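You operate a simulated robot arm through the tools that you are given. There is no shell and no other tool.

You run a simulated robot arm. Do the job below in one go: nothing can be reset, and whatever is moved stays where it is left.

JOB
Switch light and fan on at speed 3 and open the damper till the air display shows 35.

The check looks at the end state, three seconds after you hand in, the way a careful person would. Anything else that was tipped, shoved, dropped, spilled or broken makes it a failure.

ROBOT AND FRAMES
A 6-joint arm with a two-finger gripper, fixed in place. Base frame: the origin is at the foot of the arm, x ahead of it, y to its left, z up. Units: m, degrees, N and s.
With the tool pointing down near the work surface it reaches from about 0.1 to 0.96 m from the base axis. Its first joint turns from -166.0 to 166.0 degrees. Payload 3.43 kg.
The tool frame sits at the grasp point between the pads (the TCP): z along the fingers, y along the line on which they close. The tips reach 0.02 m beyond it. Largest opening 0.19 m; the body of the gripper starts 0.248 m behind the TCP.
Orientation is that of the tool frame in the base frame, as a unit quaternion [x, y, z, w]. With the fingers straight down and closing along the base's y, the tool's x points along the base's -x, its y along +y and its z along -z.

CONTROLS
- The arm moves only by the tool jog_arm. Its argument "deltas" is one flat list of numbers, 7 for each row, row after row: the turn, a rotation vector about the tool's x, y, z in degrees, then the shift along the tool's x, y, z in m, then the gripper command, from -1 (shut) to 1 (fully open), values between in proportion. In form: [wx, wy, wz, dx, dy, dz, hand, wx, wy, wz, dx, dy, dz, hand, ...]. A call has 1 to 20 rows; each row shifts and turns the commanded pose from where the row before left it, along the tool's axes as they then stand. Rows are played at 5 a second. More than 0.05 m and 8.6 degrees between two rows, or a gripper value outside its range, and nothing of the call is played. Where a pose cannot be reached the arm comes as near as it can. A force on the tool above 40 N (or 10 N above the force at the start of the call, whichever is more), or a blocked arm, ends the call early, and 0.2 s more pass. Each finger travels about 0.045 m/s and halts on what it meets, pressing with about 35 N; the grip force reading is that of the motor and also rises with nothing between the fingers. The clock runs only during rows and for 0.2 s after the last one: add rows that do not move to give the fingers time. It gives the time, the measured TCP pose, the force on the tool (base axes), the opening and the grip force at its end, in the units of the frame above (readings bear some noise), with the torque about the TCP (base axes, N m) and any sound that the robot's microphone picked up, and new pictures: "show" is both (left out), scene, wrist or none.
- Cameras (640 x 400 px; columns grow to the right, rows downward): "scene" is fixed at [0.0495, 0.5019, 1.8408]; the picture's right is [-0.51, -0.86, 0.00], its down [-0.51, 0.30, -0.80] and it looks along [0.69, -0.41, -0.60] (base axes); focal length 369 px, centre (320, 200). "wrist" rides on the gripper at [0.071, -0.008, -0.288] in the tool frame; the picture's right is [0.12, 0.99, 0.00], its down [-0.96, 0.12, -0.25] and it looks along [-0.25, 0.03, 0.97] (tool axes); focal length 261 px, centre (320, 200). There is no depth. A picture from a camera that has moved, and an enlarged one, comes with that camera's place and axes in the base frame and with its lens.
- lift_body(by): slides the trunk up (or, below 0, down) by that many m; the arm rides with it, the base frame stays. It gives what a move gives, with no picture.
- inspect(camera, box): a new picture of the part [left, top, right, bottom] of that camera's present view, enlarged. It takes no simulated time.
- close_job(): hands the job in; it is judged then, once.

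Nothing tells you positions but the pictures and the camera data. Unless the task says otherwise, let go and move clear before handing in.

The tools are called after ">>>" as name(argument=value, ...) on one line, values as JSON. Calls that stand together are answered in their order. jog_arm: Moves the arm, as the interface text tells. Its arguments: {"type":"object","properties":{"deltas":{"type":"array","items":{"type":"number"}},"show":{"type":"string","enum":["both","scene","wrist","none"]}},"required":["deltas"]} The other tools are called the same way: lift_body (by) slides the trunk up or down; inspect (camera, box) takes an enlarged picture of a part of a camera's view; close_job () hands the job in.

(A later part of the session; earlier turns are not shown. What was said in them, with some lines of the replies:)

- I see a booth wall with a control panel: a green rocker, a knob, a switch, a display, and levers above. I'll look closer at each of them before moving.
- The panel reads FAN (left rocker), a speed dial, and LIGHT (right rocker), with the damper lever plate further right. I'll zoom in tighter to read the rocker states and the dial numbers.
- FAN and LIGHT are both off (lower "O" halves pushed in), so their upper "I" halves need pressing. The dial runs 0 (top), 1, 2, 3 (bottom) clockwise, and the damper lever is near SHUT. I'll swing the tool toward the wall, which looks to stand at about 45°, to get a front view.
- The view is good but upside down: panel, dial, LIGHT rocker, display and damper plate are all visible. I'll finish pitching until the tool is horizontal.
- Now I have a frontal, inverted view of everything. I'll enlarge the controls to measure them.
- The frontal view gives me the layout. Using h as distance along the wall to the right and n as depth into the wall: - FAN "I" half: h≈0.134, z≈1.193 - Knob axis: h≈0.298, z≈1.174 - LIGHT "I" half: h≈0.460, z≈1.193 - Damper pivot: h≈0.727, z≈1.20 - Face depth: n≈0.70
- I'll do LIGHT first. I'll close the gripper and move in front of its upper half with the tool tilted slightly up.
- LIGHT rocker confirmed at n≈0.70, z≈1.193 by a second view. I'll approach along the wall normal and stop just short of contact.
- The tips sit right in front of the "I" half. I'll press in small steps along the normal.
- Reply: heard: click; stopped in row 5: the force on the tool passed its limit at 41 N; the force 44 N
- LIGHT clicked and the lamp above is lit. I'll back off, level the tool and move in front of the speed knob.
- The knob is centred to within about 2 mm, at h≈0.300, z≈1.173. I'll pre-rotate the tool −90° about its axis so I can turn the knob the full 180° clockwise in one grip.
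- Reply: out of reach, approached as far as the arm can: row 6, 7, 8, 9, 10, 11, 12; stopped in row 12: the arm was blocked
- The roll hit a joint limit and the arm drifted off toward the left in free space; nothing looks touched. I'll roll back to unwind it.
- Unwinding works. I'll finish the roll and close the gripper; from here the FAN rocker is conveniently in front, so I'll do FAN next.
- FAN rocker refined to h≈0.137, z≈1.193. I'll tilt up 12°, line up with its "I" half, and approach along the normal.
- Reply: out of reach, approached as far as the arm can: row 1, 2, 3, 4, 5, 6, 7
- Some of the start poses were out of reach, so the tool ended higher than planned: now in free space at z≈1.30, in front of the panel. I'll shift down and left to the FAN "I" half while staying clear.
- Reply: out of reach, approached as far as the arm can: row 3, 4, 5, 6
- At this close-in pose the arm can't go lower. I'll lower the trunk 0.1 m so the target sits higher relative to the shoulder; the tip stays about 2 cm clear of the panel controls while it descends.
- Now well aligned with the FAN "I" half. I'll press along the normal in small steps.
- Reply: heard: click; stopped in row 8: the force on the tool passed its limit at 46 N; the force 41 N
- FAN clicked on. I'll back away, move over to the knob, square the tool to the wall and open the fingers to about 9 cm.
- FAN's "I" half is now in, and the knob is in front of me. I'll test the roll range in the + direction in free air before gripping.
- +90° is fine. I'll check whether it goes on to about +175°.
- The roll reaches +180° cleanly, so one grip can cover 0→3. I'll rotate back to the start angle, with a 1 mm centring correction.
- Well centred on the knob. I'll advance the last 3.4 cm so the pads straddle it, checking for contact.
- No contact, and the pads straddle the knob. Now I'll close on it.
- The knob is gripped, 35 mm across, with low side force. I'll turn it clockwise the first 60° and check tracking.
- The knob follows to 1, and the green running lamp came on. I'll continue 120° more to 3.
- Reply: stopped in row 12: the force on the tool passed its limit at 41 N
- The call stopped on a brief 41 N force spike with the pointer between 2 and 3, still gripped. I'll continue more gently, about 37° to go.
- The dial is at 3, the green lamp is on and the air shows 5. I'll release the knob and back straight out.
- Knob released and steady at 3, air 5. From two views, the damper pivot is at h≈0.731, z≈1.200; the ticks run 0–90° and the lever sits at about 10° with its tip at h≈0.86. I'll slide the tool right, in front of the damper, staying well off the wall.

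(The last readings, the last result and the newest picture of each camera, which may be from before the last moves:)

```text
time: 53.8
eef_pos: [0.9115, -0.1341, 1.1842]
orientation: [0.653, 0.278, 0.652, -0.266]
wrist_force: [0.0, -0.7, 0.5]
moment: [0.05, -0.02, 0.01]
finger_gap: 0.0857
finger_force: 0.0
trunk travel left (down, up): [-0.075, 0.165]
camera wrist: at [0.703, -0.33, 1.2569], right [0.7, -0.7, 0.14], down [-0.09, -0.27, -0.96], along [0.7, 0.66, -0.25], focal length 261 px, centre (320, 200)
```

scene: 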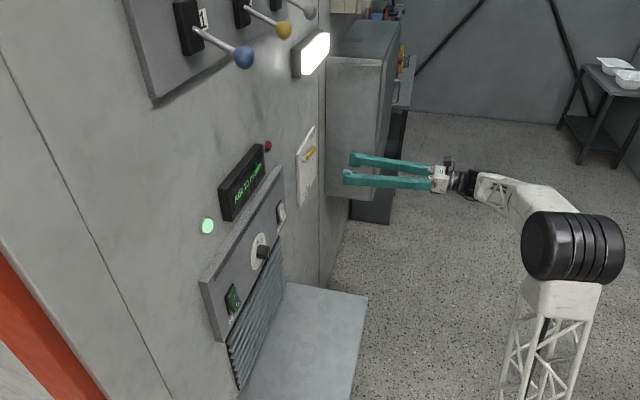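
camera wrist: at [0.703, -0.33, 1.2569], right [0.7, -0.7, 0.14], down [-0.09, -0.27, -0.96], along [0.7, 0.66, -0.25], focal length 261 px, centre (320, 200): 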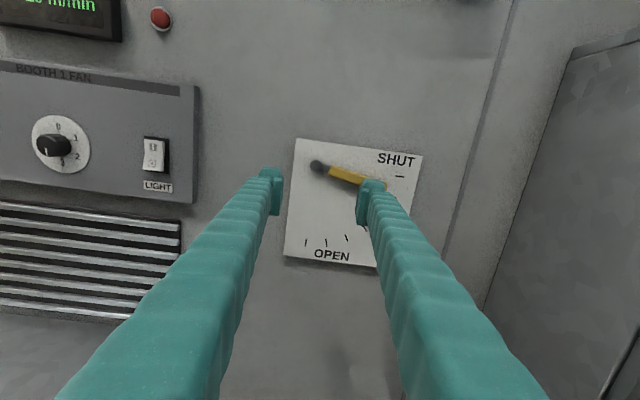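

Reachable without trouble. The display seems to have changed, so I'll check it and the lever view.

>>> inspect(camera="scene", box=[215, 135, 275, 225])

>>> inspect(camera="wrist", box=[260, 120, 440, 280])

>>> inspect(camera="scene", box=[280, 110, 360, 220])

```text
4.44 times, centred on (245, 180) of scene
camera zoom: at [0.0495, 0.5019, 1.8408], right [-0.51, -0.86, 0.0], down [-0.51, 0.3, -0.8], along [0.69, -0.41, -0.6], focal length 1640 px, centre (653, 289)
```

zoom: 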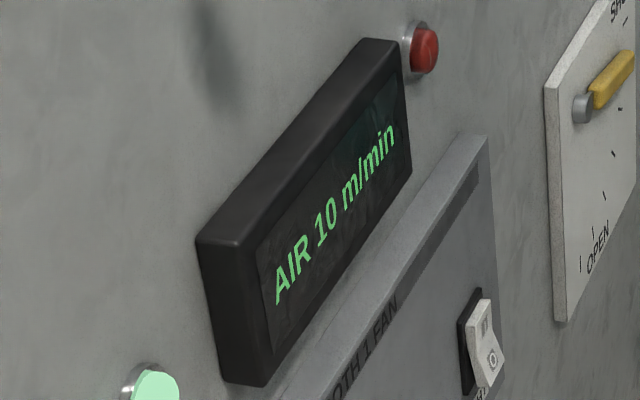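

```text
2.50 times, centred on (350, 200) of wrist
camera zoom: at [0.703, -0.33, 1.2569], right [0.7, -0.7, 0.14], down [-0.09, -0.27, -0.96], along [0.7, 0.66, -0.25], focal length 652 px, centre (245, 200)
```

zoom: 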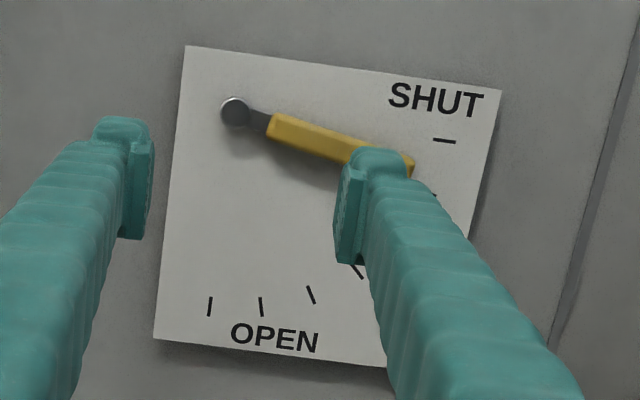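

```text
3.64 times, centred on (320, 165) of scene
camera zoom: at [0.0495, 0.5019, 1.8408], right [-0.51, -0.86, 0.0], down [-0.51, 0.3, -0.8], along [0.69, -0.41, -0.6], focal length 1342 px, centre (320, 327)
```

zoom: 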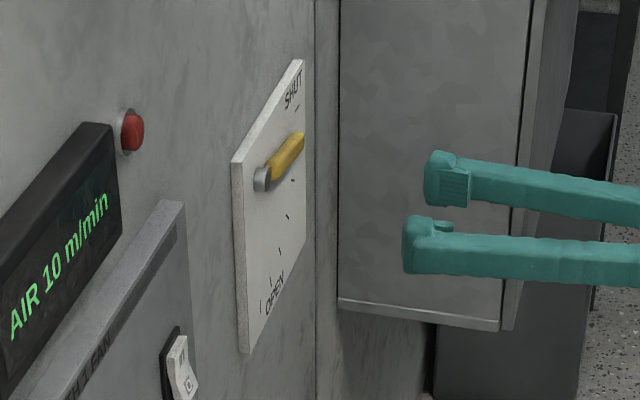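

The air now reads 10, likely still spinning up. I'll shift over the lever's outer part and roll so the fingers will straddle it top and bottom, which also lets the reading settle.

>>> jog_arm(deltas=[0, 0, 0, 0, 0.03, 0, -0.1, 0, 0, 0, 0, 0.03, 0, -0.1, 0, 0, 0, 0, 0.03, 0, -0.1, 0, 0, -8, 0, 0, 0, -0.1, 0, 0, -8, 0, 0, 0, -0.1, 0, 0, -8, 0, 0, 0, -0.1, 0, 0, -8, 0, 0, 0, -0.1, 0, 0, -8, 0, 0, 0, -0.1, 0, 0, -8, 0, 0, 0, -0.1, 0, 0, -8, 0, 0, 0, -0.1, 0, 0, -8, 0, 0, 0, -0.1, 0, 0, -8, 0, 0, 0, -0.1, 0, 0, -8, 0, 0, 0, -0.1, 0, 0, 0, 0, 0, 0, -0.1])

>>> inspect(camera="scene", box=[215, 135, 275, 225])

>>> inspect(camera="wrist", box=[230, 100, 410, 260])

>>> inspect(camera="scene", box=[280, 110, 380, 220])

```text
time: 56.8
eef_pos: [0.9743, -0.1959, 1.1859]
orientation: [0.32, 0.634, 0.67, 0.217]
wrist_force: [0.2, -1.0, -0.6]
moment: [0.01, -0.02, -0.01]
finger_gap: 0.0856
finger_force: 0.0
trunk travel left (down, up): [-0.075, 0.165]
camera wrist: at [0.7217, -0.3505, 1.1906], right [0.03, -0.02, 1.0], down [0.51, -0.86, -0.03], along [0.86, 0.51, -0.02], focal length 261 px, centre (320, 200)
```

scene: 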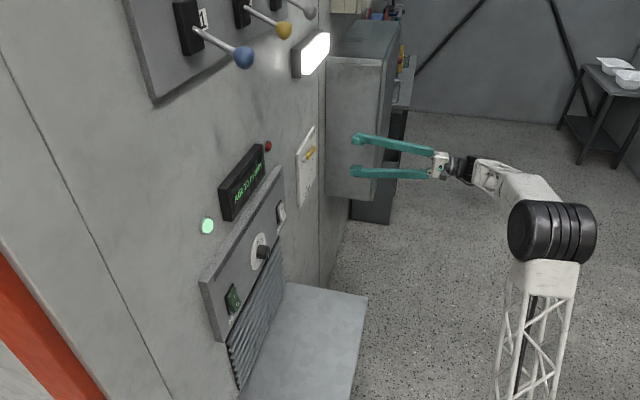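
wrist: 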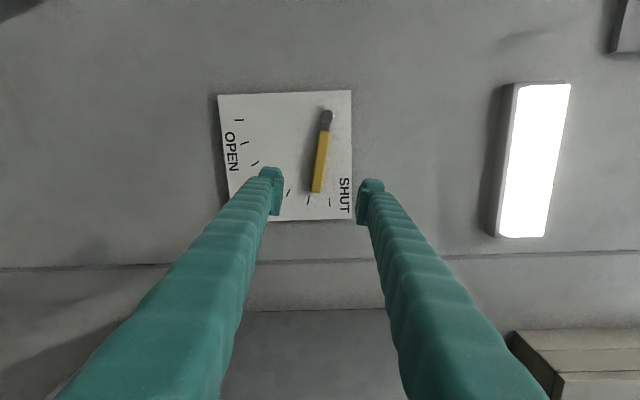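

```text
4.44 times, centred on (245, 180) of scene
camera zoom: at [0.0495, 0.5019, 1.8408], right [-0.51, -0.86, 0.0], down [-0.51, 0.3, -0.8], along [0.69, -0.41, -0.6], focal length 1640 px, centre (653, 289)
```

zoom: 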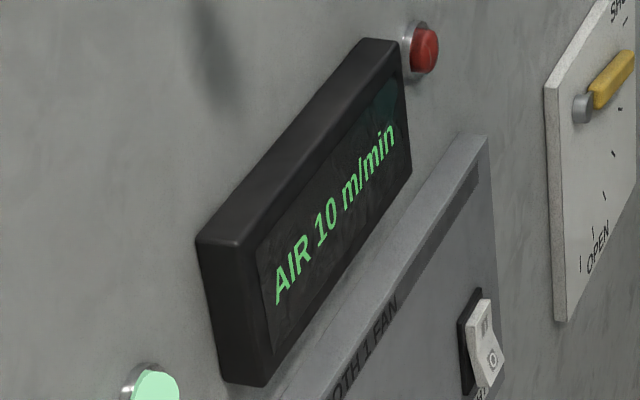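

```text
2.50 times, centred on (320, 180) of wrist
camera zoom: at [0.7217, -0.3505, 1.1906], right [0.03, -0.02, 1.0], down [0.51, -0.86, -0.03], along [0.86, 0.51, -0.02], focal length 652 px, centre (320, 250)
```

zoom: 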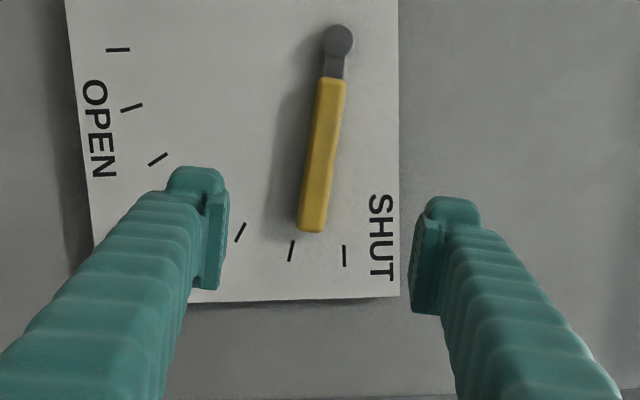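

```text
3.64 times, centred on (330, 165) of scene
camera zoom: at [0.0495, 0.5019, 1.8408], right [-0.51, -0.86, 0.0], down [-0.51, 0.3, -0.8], along [0.69, -0.41, -0.6], focal length 1342 px, centre (284, 327)
```

zoom: 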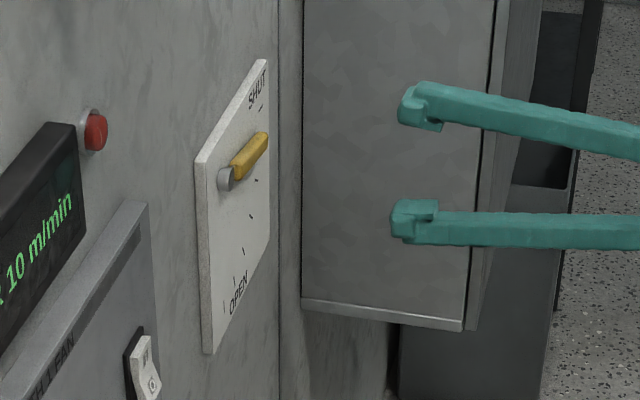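

The air is steady at 10 and the lever is aligned between the open fingers. I'll advance so the tips come close to the lever's depth, then inspect before closing in.

>>> jog_arm(deltas=[0, 0, 0, 0, -0.0015, 0.02, -0.1, 0, 0, 0, 0, 0, 0.02, -0.1, 0, 0, 0, 0, 0, 0.02, -0.1, 0, 0, 0, 0, 0, 0.02, -0.1, 0, 0, 0, 0, 0, 0.02, -0.1, 0, 0, 0, 0, 0, 0.02, -0.1, 0, 0, 0, 0, 0, 0.01, -0.1, 0, 0, 0, 0, 0, 0.008, -0.1, 0, 0, 0, 0, 0, 0, -0.1])

>>> inspect(camera="scene", box=[285, 115, 345, 205])

>>> inspect(camera="wrist", box=[230, 100, 410, 260])

>>> inspect(camera="scene", box=[215, 135, 275, 225])

```text
time: 58.8
eef_pos: [1.0712, -0.0984, 1.1844]
orientation: [0.321, 0.633, 0.67, 0.216]
wrist_force: [0.1, 0.0, 0.3]
moment: [-0.06, 0.0, 0.0]
finger_gap: 0.0855
finger_force: 0.1
trunk travel left (down, up): [-0.075, 0.165]
camera wrist: at [0.8188, -0.2517, 1.1889], right [0.03, -0.02, 1.0], down [0.51, -0.86, -0.03], along [0.86, 0.51, -0.02], focal length 261 px, centre (320, 200)
```

scene: 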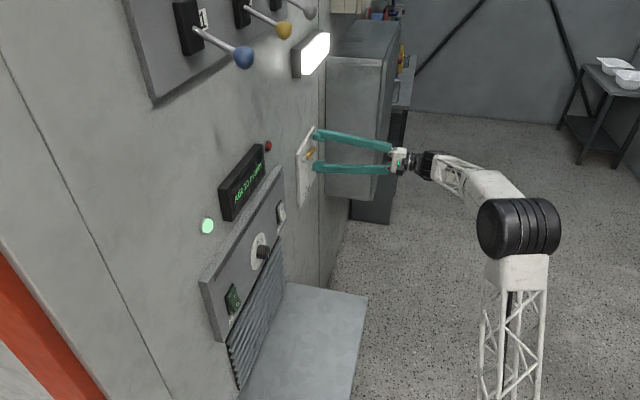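
wrist: 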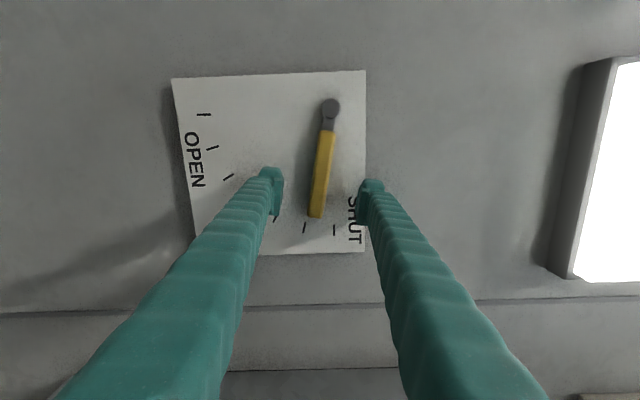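

```text
4.44 times, centred on (315, 160) of scene
camera zoom: at [0.0495, 0.5019, 1.8408], right [-0.51, -0.86, 0.0], down [-0.51, 0.3, -0.8], along [0.69, -0.41, -0.6], focal length 1640 px, centre (342, 378)
```

zoom: 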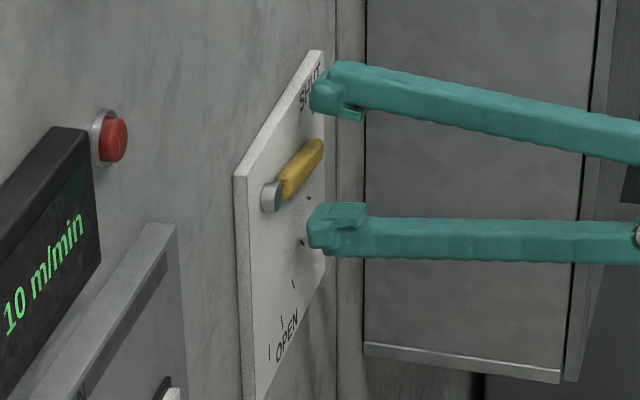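

```text
2.50 times, centred on (320, 180) of wrist
camera zoom: at [0.8188, -0.2517, 1.1889], right [0.03, -0.02, 1.0], down [0.51, -0.86, -0.03], along [0.86, 0.51, -0.02], focal length 652 px, centre (320, 250)
```

zoom: 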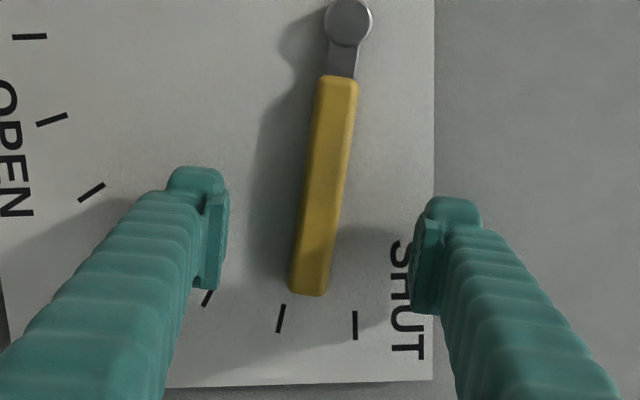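

```text
4.44 times, centred on (245, 180) of scene
camera zoom: at [0.0495, 0.5019, 1.8408], right [-0.51, -0.86, 0.0], down [-0.51, 0.3, -0.8], along [0.69, -0.41, -0.6], focal length 1640 px, centre (653, 289)
```

zoom: 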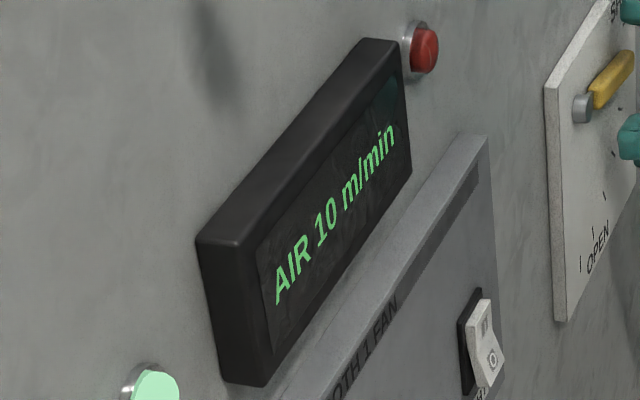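

The tips are level with the lever's outer face. I'll go 7 mm deeper (the plate is about 15 mm beyond), then narrow the gap to a loose straddle.

>>> jog_arm(deltas=[0, 0, 0, 0, 0, 0.0035, -0.1, 0, 0, 0, 0, 0, 0.0035, -0.1, 0, 0, 0, 0, 0, 0, -0.65, 0, 0, 0, 0, 0, 0, -0.65, 0, 0, 0, 0, 0, 0, -0.65, 0, 0, 0, 0, 0, 0, -0.65])

>>> inspect(camera="scene", box=[285, 115, 345, 205])

>>> inspect(camera="wrist", box=[230, 100, 410, 260])

```text
time: 60.2
eef_pos: [1.0757, -0.0929, 1.183]
orientation: [0.32, 0.634, 0.67, 0.215]
wrist_force: [0.5, -0.7, 0.8]
moment: [0.01, 0.01, -0.02]
finger_gap: 0.0333
finger_force: 0.2
trunk travel left (down, up): [-0.075, 0.165]
camera wrist: at [0.8238, -0.2469, 1.1884], right [0.03, -0.02, 1.0], down [0.51, -0.86, -0.03], along [0.86, 0.51, -0.02], focal length 261 px, centre (320, 200)
```

scene: 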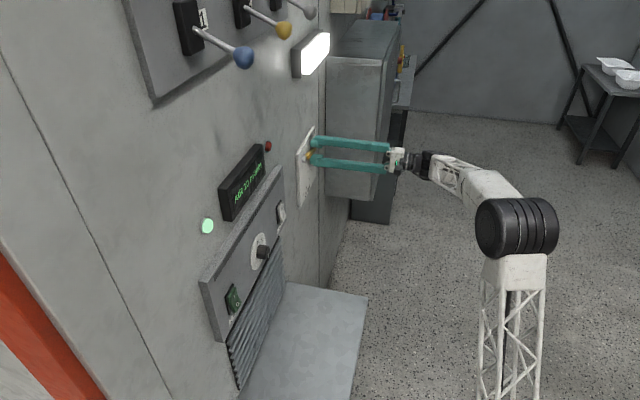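
wrist: 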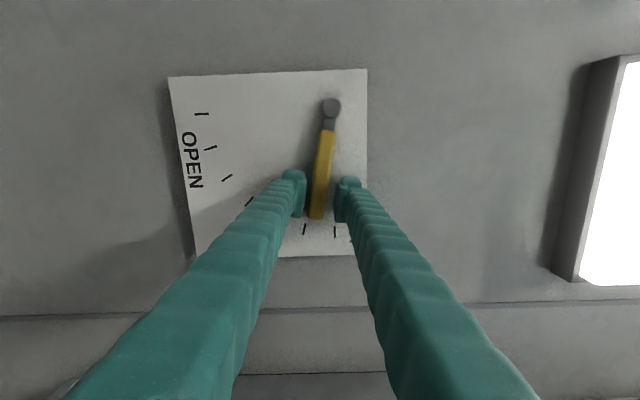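

```text
4.44 times, centred on (315, 160) of scene
camera zoom: at [0.0495, 0.5019, 1.8408], right [-0.51, -0.86, 0.0], down [-0.51, 0.3, -0.8], along [0.69, -0.41, -0.6], focal length 1640 px, centre (342, 378)
```

zoom: 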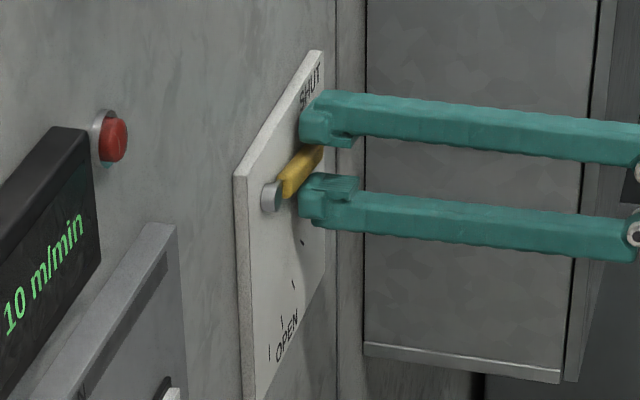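

```text
2.50 times, centred on (320, 180) of wrist
camera zoom: at [0.8238, -0.2469, 1.1884], right [0.03, -0.02, 1.0], down [0.51, -0.86, -0.03], along [0.86, 0.51, -0.02], focal length 652 px, centre (320, 250)
```

zoom: 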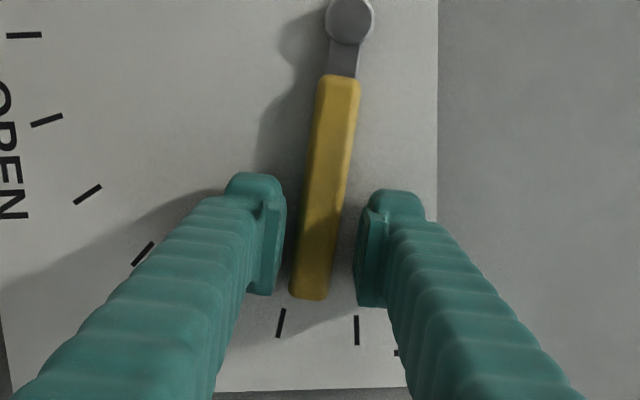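

The fingers straddle the lever cleanly, with the TCP about 97 mm from the pivot. I'll tighten the straddle slightly and swing 15° clockwise along the arc, then let the reading settle.

>>> jog_arm(deltas=[0, 0, 0, 0, 0, 0, -0.75, 0, 0, 0, 0, 0, 0, -0.75, 0, 0, 3, 0.00013, -0.00507, 0, -0.75, 0, 0, 3, 0.00013, -0.00507, 0, -0.75, 0, 0, 3, 0.00013, -0.00507, 0, -0.75, 0, 0, 3, 0.00013, -0.00507, 0, -0.75, 0, 0, 3, 0.00013, -0.00507, 0, -0.75, 0, 0, 0, 0, 0, 0, -0.75, 0, 0, 0, 0, 0, 0, -0.75, 0, 0, 0, 0, 0, 0, -0.75, 0, 0, 0, 0, 0, 0, -0.75, 0, 0, 0, 0, 0, 0, -0.75])

>>> inspect(camera="scene", box=[215, 115, 345, 225])

>>> inspect(camera="wrist", box=[230, 100, 410, 260])

```text
time: 62.8
eef_pos: [1.0717, -0.0893, 1.1596]
orientation: [0.401, 0.586, 0.693, 0.128]
wrist_force: [-0.1, -0.4, 0.1]
moment: [0.02, 0.03, 0.0]
finger_gap: 0.0239
finger_force: 0.1
trunk travel left (down, up): [-0.075, 0.165]
camera wrist: at [0.8209, -0.2446, 1.1821], right [0.21, -0.2, 0.96], down [0.48, -0.83, -0.28], along [0.85, 0.52, -0.08], focal length 261 px, centre (320, 200)
```

scene: 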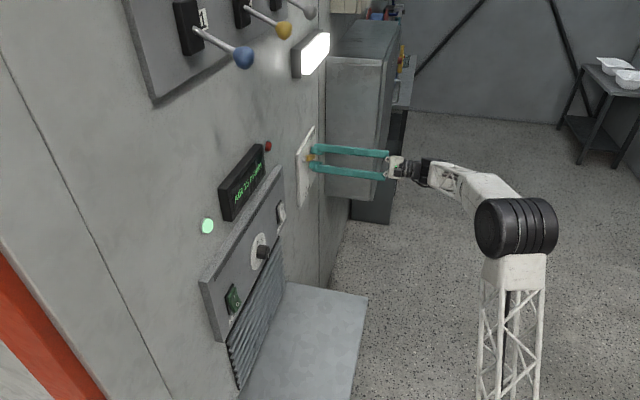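
wrist: 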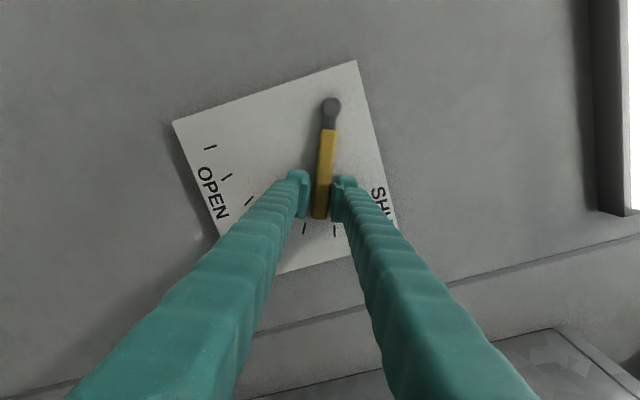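

```text
3.64 times, centred on (280, 170) of scene
camera zoom: at [0.0495, 0.5019, 1.8408], right [-0.51, -0.86, 0.0], down [-0.51, 0.3, -0.8], along [0.69, -0.41, -0.6], focal length 1342 px, centre (466, 309)
```

zoom: 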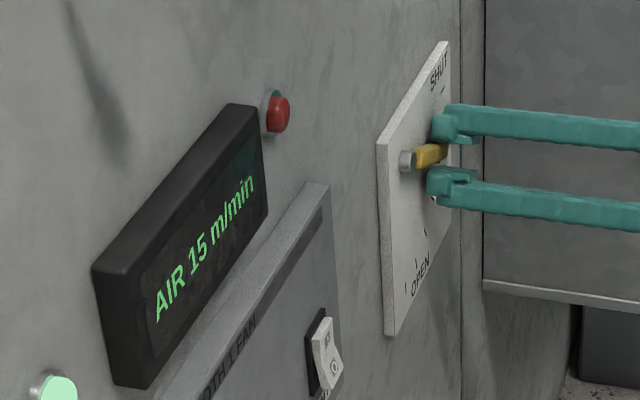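

```text
2.50 times, centred on (320, 180) of wrist
camera zoom: at [0.8209, -0.2446, 1.1821], right [0.21, -0.2, 0.96], down [0.48, -0.83, -0.28], along [0.85, 0.52, -0.08], focal length 652 px, centre (320, 250)
```

zoom: 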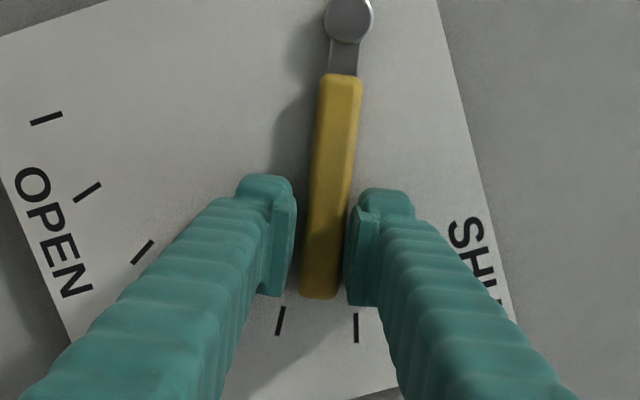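

The air has gone to 15. I'll hold still for 2 s to see whether it is still climbing.

>>> jog_arm(deltas=[0, 0, 0, 0, 0, 0, -0.75, 0, 0, 0, 0, 0, 0, -0.75, 0, 0, 0, 0, 0, 0, -0.75, 0, 0, 0, 0, 0, 0, -0.75, 0, 0, 0, 0, 0, 0, -0.75, 0, 0, 0, 0, 0, 0, -0.75, 0, 0, 0, 0, 0, 0, -0.75, 0, 0, 0, 0, 0, 0, -0.75, 0, 0, 0, 0, 0, 0, -0.75, 0, 0, 0, 0, 0, 0, -0.75, 0, 0, 0, 0, 0, 0, -0.75, 0, 0, 0, 0, 0, 0, -0.75], show="none")

>>> inspect(camera="scene", box=[215, 115, 345, 225])

```text
time: 65.4
eef_pos: [1.0706, -0.0892, 1.1589]
orientation: [0.4, 0.586, 0.693, 0.127]
wrist_force: [-1.2, -0.9, 0.5]
moment: [0.02, 0.0, 0.01]
finger_gap: 0.0239
finger_force: 0.0
trunk travel left (down, up): [-0.075, 0.165]
```

```text
3.64 times, centred on (280, 170) of scene
camera zoom: at [0.0495, 0.5019, 1.8408], right [-0.51, -0.86, 0.0], down [-0.51, 0.3, -0.8], along [0.69, -0.41, -0.6], focal length 1342 px, centre (466, 309)
```

zoom: 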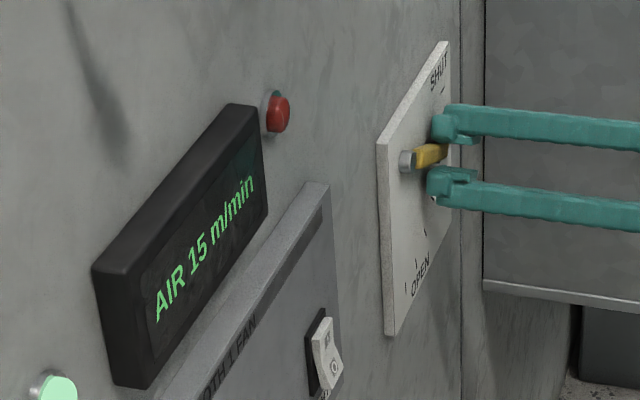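

Steady at 15 with the lever near 22°. I'll swing another 12°, then wait and read.

>>> jog_arm(deltas=[0, 0, 3, 0.00013, -0.00507, 0, -0.75, 0, 0, 3, 0.00013, -0.00507, 0, -0.75, 0, 0, 3, 0.00013, -0.00507, 0, -0.75, 0, 0, 3, 0.00013, -0.00507, 0, -0.75, 0, 0, 0, 0, 0, 0, -0.75, 0, 0, 0, 0, 0, 0, -0.75, 0, 0, 0, 0, 0, 0, -0.75, 0, 0, 0, 0, 0, 0, -0.75, 0, 0, 0, 0, 0, 0, -0.75, 0, 0, 0, 0, 0, 0, -0.75, 0, 0, 0, 0, 0, 0, -0.75, 0, 0, 0, 0, 0, 0, -0.75, 0, 0, 0, 0, 0, 0, -0.75, 0, 0, 0, 0, 0, 0, -0.75, 0, 0, 0, 0, 0, 0, -0.75, 0, 0, 0, 0, 0, 0, -0.75], show="none")

>>> inspect(camera="scene", box=[215, 115, 345, 225])

>>> inspect(camera="wrist", box=[230, 100, 410, 260])

```text
time: 68.8
eef_pos: [1.0647, -0.0809, 1.1419]
orientation: [0.46, 0.541, 0.702, 0.054]
wrist_force: [-0.1, -0.4, -0.3]
moment: [0.01, -0.01, -0.01]
finger_gap: 0.0237
finger_force: 0.1
trunk travel left (down, up): [-0.075, 0.165]
```

```text
3.64 times, centred on (280, 170) of scene
camera zoom: at [0.0495, 0.5019, 1.8408], right [-0.51, -0.86, 0.0], down [-0.51, 0.3, -0.8], along [0.69, -0.41, -0.6], focal length 1342 px, centre (466, 309)
```

zoom: 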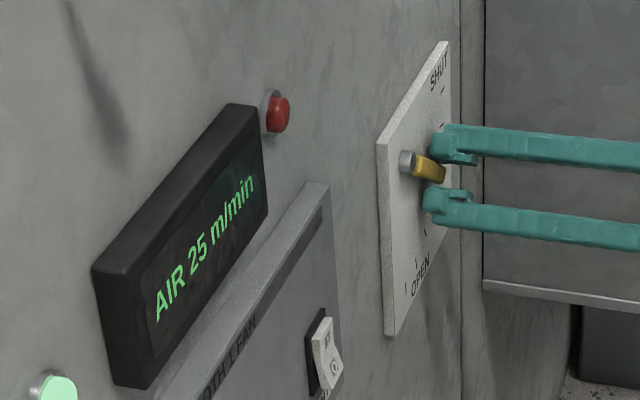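

```text
2.50 times, centred on (320, 180) of wrist
camera zoom: at [0.818, -0.2413, 1.1777], right [0.35, -0.34, 0.87], down [0.42, -0.77, -0.47], along [0.83, 0.54, -0.13], focal length 652 px, centre (320, 250)
```

zoom: 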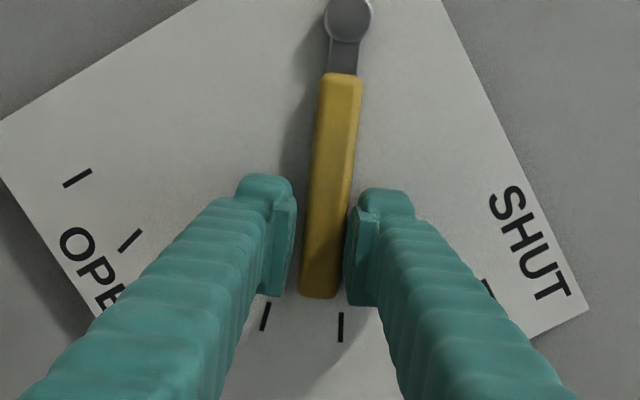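

25 now. I'll swing another 12° and read again.

>>> jog_arm(deltas=[0, 0, 3, 0.00013, -0.00507, 0, -0.75, 0, 0, 3, 0.00013, -0.00507, 0, -0.75, 0, 0, 3, 0.00013, -0.00507, 0, -0.75, 0, 0, 2, 6e-05, -0.00338, 0, -0.75, 0, 0, 0, 0, 0, 0, -0.75, 0, 0, 0, 0, 0, 0, -0.75, 0, 0, 0, 0, 0, 0, -0.75, 0, 0, 0, 0, 0, 0, -0.75, 0, 0, 0, 0, 0, 0, -0.75, 0, 0, 0, 0, 0, 0, -0.75, 0, 0, 0, 0, 0, 0, -0.75, 0, 0, 0, 0, 0, 0, -0.75, 0, 0, 0, 0, 0, 0, -0.75, 0, 0, 0, 0, 0, 0, -0.75, 0, 0, 0, 0, 0, 0, -0.75, 0, 0, 0, 0, 0, 0, -0.75], show="none")

>>> inspect(camera="scene", box=[215, 115, 345, 225])

>>> inspect(camera="wrist", box=[230, 100, 410, 260])

```text
time: 72.2
eef_pos: [1.0556, -0.0737, 1.1271]
orientation: [0.509, 0.495, 0.704, -0.015]
wrist_force: [-0.1, -0.6, -0.5]
moment: [0.03, 0.02, 0.0]
finger_gap: 0.0238
finger_force: 0.0
trunk travel left (down, up): [-0.075, 0.165]
```

```text
3.64 times, centred on (280, 170) of scene
camera zoom: at [0.0495, 0.5019, 1.8408], right [-0.51, -0.86, 0.0], down [-0.51, 0.3, -0.8], along [0.69, -0.41, -0.6], focal length 1342 px, centre (466, 309)
```

zoom: 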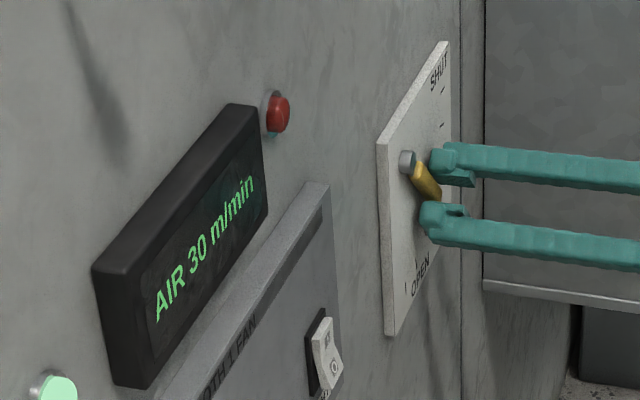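

```text
2.50 times, centred on (320, 180) of wrist
camera zoom: at [0.8145, -0.2383, 1.175], right [0.46, -0.45, 0.76], down [0.35, -0.7, -0.62], along [0.82, 0.55, -0.17], focal length 652 px, centre (320, 250)
```

zoom: 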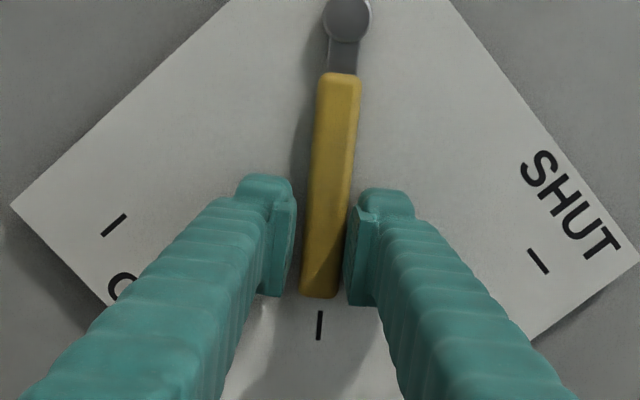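

30 with the lever exactly on the 45° tick, which fits 60 m/min × θ/90°. So 35 should be centred near 52.5°. I'll swing 7.5° more.

>>> jog_arm(deltas=[0, 0, 2.5, 9e-05, -0.0043, 0, -0.75, 0, 0, 2.5, 9e-05, -0.0043, 0, -0.75, 0, 0, 2.5, 9e-05, -0.0043, 0, -0.75, 0, 0, 0, 0, 0, 0, -0.75, 0, 0, 0, 0, 0, 0, -0.75, 0, 0, 0, 0, 0, 0, -0.75, 0, 0, 0, 0, 0, 0, -0.75, 0, 0, 0, 0, 0, 0, -0.75, 0, 0, 0, 0, 0, 0, -0.75, 0, 0, 0, 0, 0, 0, -0.75, 0, 0, 0, 0, 0, 0, -0.75, 0, 0, 0, 0, 0, 0, -0.75, 0, 0, 0, 0, 0, 0, -0.75, 0, 0, 0, 0, 0, 0, -0.75, 0, 0, 0, 0, 0, 0, -0.75], show="none")

>>> inspect(camera="scene", box=[215, 115, 345, 225])

>>> inspect(camera="wrist", box=[230, 100, 410, 260])

```text
time: 75.4
eef_pos: [1.0482, -0.066, 1.1188]
orientation: [0.541, 0.46, 0.702, -0.059]
wrist_force: [0.1, 0.8, 0.5]
moment: [-0.01, -0.02, 0.0]
finger_gap: 0.0239
finger_force: 0.2
trunk travel left (down, up): [-0.075, 0.165]
```

```text
3.64 times, centred on (280, 170) of scene
camera zoom: at [0.0495, 0.5019, 1.8408], right [-0.51, -0.86, 0.0], down [-0.51, 0.3, -0.8], along [0.69, -0.41, -0.6], focal length 1342 px, centre (466, 309)
```

zoom: 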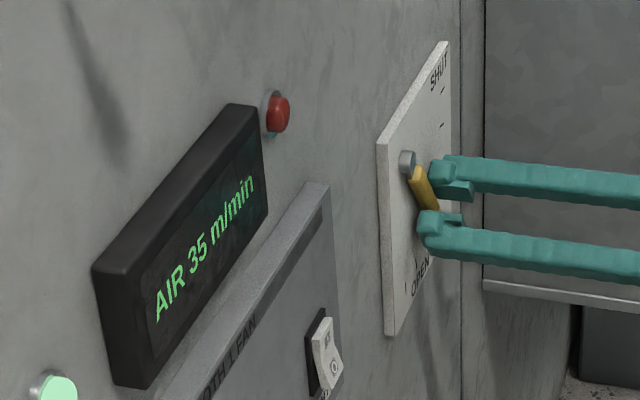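

```text
2.50 times, centred on (320, 180) of wrist
camera zoom: at [0.8116, -0.2362, 1.1735], right [0.53, -0.52, 0.67], down [0.29, -0.64, -0.71], along [0.8, 0.57, -0.19], focal length 652 px, centre (320, 250)
```

zoom: 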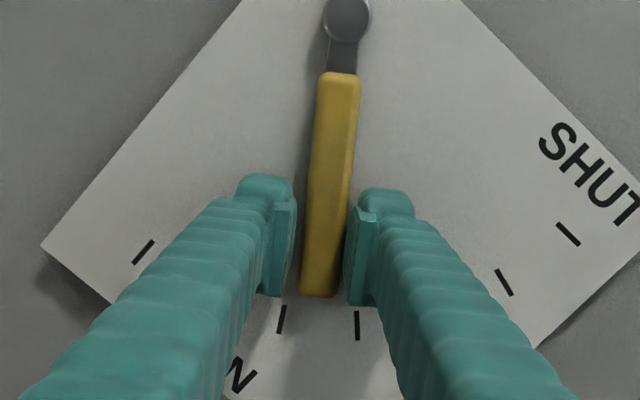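

The display reads 35 with the lever midway between the 45° and 60° ticks. I'll open the fingers off the lever and back straight out.

>>> jog_arm(deltas=[0, 0, 0, 0, 0, 0, -0.35, 0, 0, 0, 0, 0, 0, -0.35, 0, 0, 0, 0, 0, 0, -0.35, 0, 0, 0, 0, 0, -0.02, -0.35, 0, 0, 0, 0, 0, -0.03, -0.35, 0, 0, 0, 0, 0, -0.03, -0.35, 0, 0, 0, 0, 0, -0.04, -0.35, 0, 0, 0, 0, 0, -0.04, -0.35, 0, 0, 0, 0, 0, -0.04, -0.35, 0, 0, 0, 0, 0, 0, -0.35, 0, 0, 0, 0, 0, 0, -0.35, 0, 0, 0, 0, 0, 0, -0.35, 0, 0, 0, 0, 0, 0, -0.35, 0, 0, 0, 0, 0, 0, -0.35, 0, 0, 0, 0, 0, 0, -0.35])

>>> inspect(camera="scene", box=[190, 115, 350, 235])

>>> inspect(camera="wrist", box=[180, 40, 460, 240])

>>> inspect(camera="scene", box=[200, 215, 300, 330])

```text
time: 78.6
eef_pos: [0.9065, -0.2102, 1.1205]
orientation: [0.541, 0.459, 0.702, -0.06]
wrist_force: [0.0, -0.4, 0.7]
moment: [0.0, 0.04, -0.02]
finger_gap: 0.0617
finger_force: 0.1
trunk travel left (down, up): [-0.075, 0.165]
camera wrist: at [0.671, -0.3788, 1.1748], right [0.53, -0.52, 0.67], down [0.29, -0.64, -0.71], along [0.8, 0.57, -0.19], focal length 261 px, centre (320, 200)
```

scene: 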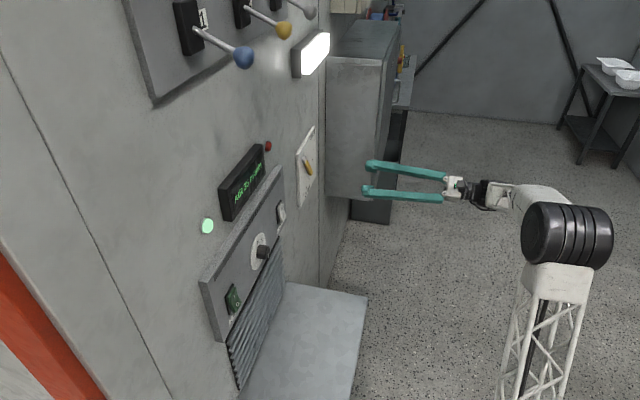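
wrist: 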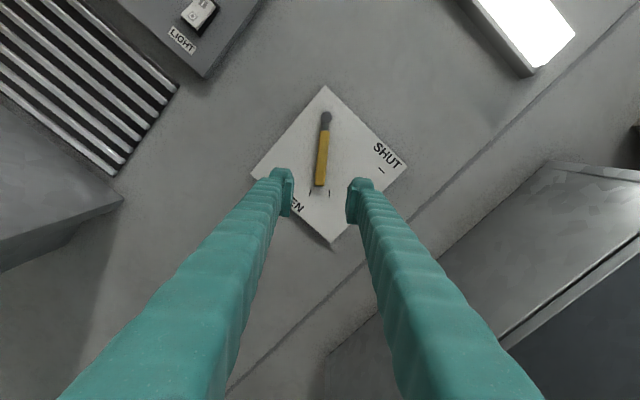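

```text
3.33 times, centred on (270, 175) of scene
camera zoom: at [0.0495, 0.5019, 1.8408], right [-0.51, -0.86, 0.0], down [-0.51, 0.3, -0.8], along [0.69, -0.41, -0.6], focal length 1230 px, centre (487, 283)
```

zoom: 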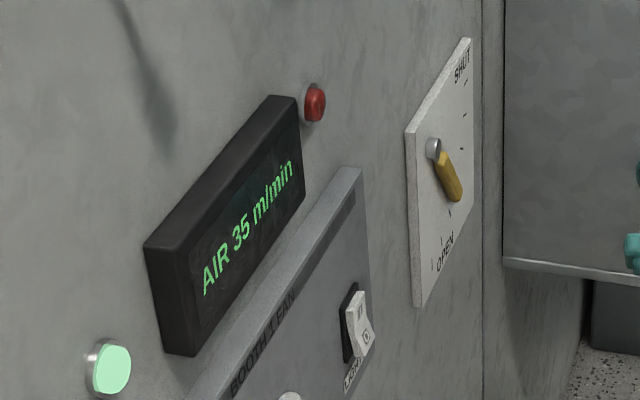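

```text
2.00 times, centred on (320, 140) of wrist
camera zoom: at [0.671, -0.3788, 1.1748], right [0.53, -0.52, 0.67], down [0.29, -0.64, -0.71], along [0.8, 0.57, -0.19], focal length 521 px, centre (320, 320)
```

zoom: 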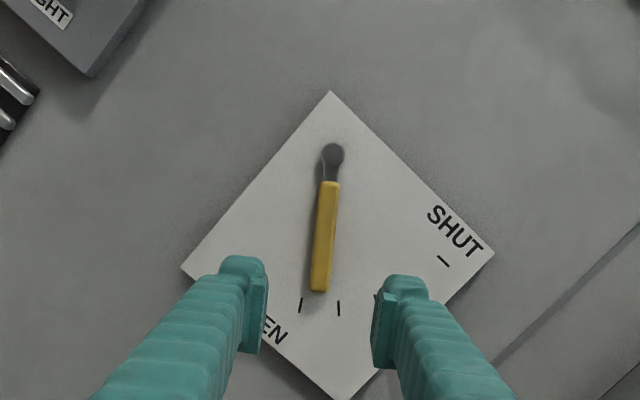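

```text
3.48 times, centred on (250, 272) of scene
camera zoom: at [0.0495, 0.5019, 1.8408], right [-0.51, -0.86, 0.0], down [-0.51, 0.3, -0.8], along [0.69, -0.41, -0.6], focal length 1283 px, centre (564, -52)
```

zoom: 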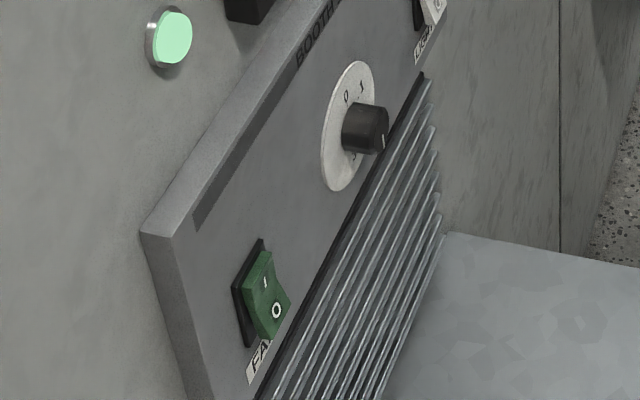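

Everything looks set: LIGHT on, FAN on, dial at 3, air 35, and the arm clear of the wall. I'll wait a few more seconds to confirm the reading holds.

>>> jog_arm(deltas=[0, 0, 0, 0, 0, 0, -0.35, 0, 0, 0, 0, 0, 0, -0.35, 0, 0, 0, 0, 0, 0, -0.35, 0, 0, 0, 0, 0, 0, -0.35, 0, 0, 0, 0, 0, 0, -0.35, 0, 0, 0, 0, 0, 0, -0.35, 0, 0, 0, 0, 0, 0, -0.35, 0, 0, 0, 0, 0, 0, -0.35, 0, 0, 0, 0, 0, 0, -0.35, 0, 0, 0, 0, 0, 0, -0.35, 0, 0, 0, 0, 0, 0, -0.35, 0, 0, 0, 0, 0, 0, -0.35, 0, 0, 0, 0, 0, 0, -0.35, 0, 0, 0, 0, 0, 0, -0.35, 0, 0, 0, 0, 0, 0, -0.35, 0, 0, 0, 0, 0, 0, -0.35, 0, 0, 0, 0, 0, 0, -0.35, 0, 0, 0, 0, 0, 0, -0.35, 0, 0, 0, 0, 0, 0, -0.35, 0, 0, 0, 0, 0, 0, -0.35], show="scene")

>>> inspect(camera="scene", box=[190, 115, 350, 235])

```text
time: 82.8
eef_pos: [0.9073, -0.209, 1.1205]
orientation: [0.541, 0.46, 0.702, -0.06]
wrist_force: [0.4, 0.7, 0.1]
moment: [0.03, -0.02, 0.01]
finger_gap: 0.0618
finger_force: 0.0
trunk travel left (down, up): [-0.075, 0.165]
```

scene: 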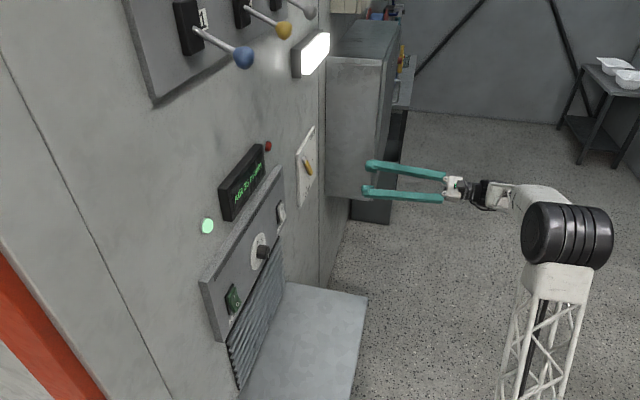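

```text
3.33 times, centred on (270, 175) of scene
camera zoom: at [0.0495, 0.5019, 1.8408], right [-0.51, -0.86, 0.0], down [-0.51, 0.3, -0.8], along [0.69, -0.41, -0.6], focal length 1230 px, centre (487, 283)
```

zoom: 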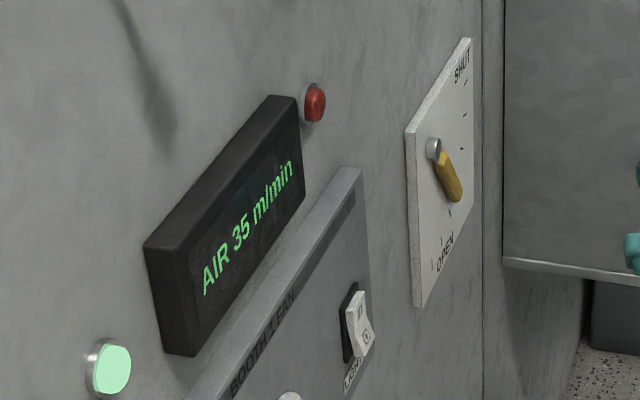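

The reading holds at 35, with the lamp lit, the fan running at speed 3 and the arm clear. I'm handing in.

>>> close_job()

```text
The job is handed in.
```

The job is done and handed in. The light is on, the fan is on at speed 3, and the air display reads 35 m/min. That reading held for more than six seconds after I let go of the damper.

- **Light and fan:** both switches clicked on. The lamp above the panel is lit and the green running lamp is on.
- **Speed knob:** the pointer is on 3. On the way there the force limit briefly stopped the turn between 2 and 3; the grip held and I finished it more slowly.
- **Damper:** the lever sits midway between the 45° and 60° ticks, which looks like the middle of the range that shows 35.
- **Arm:** during one wrist rotation it hit its limit and swung off in open air, stopping as blocked. I saw no sign that anything was touched or moved. I also lowered the trunk 0.1 m to reach the fan switch and left it there. The gripper is open and clear of the wall.
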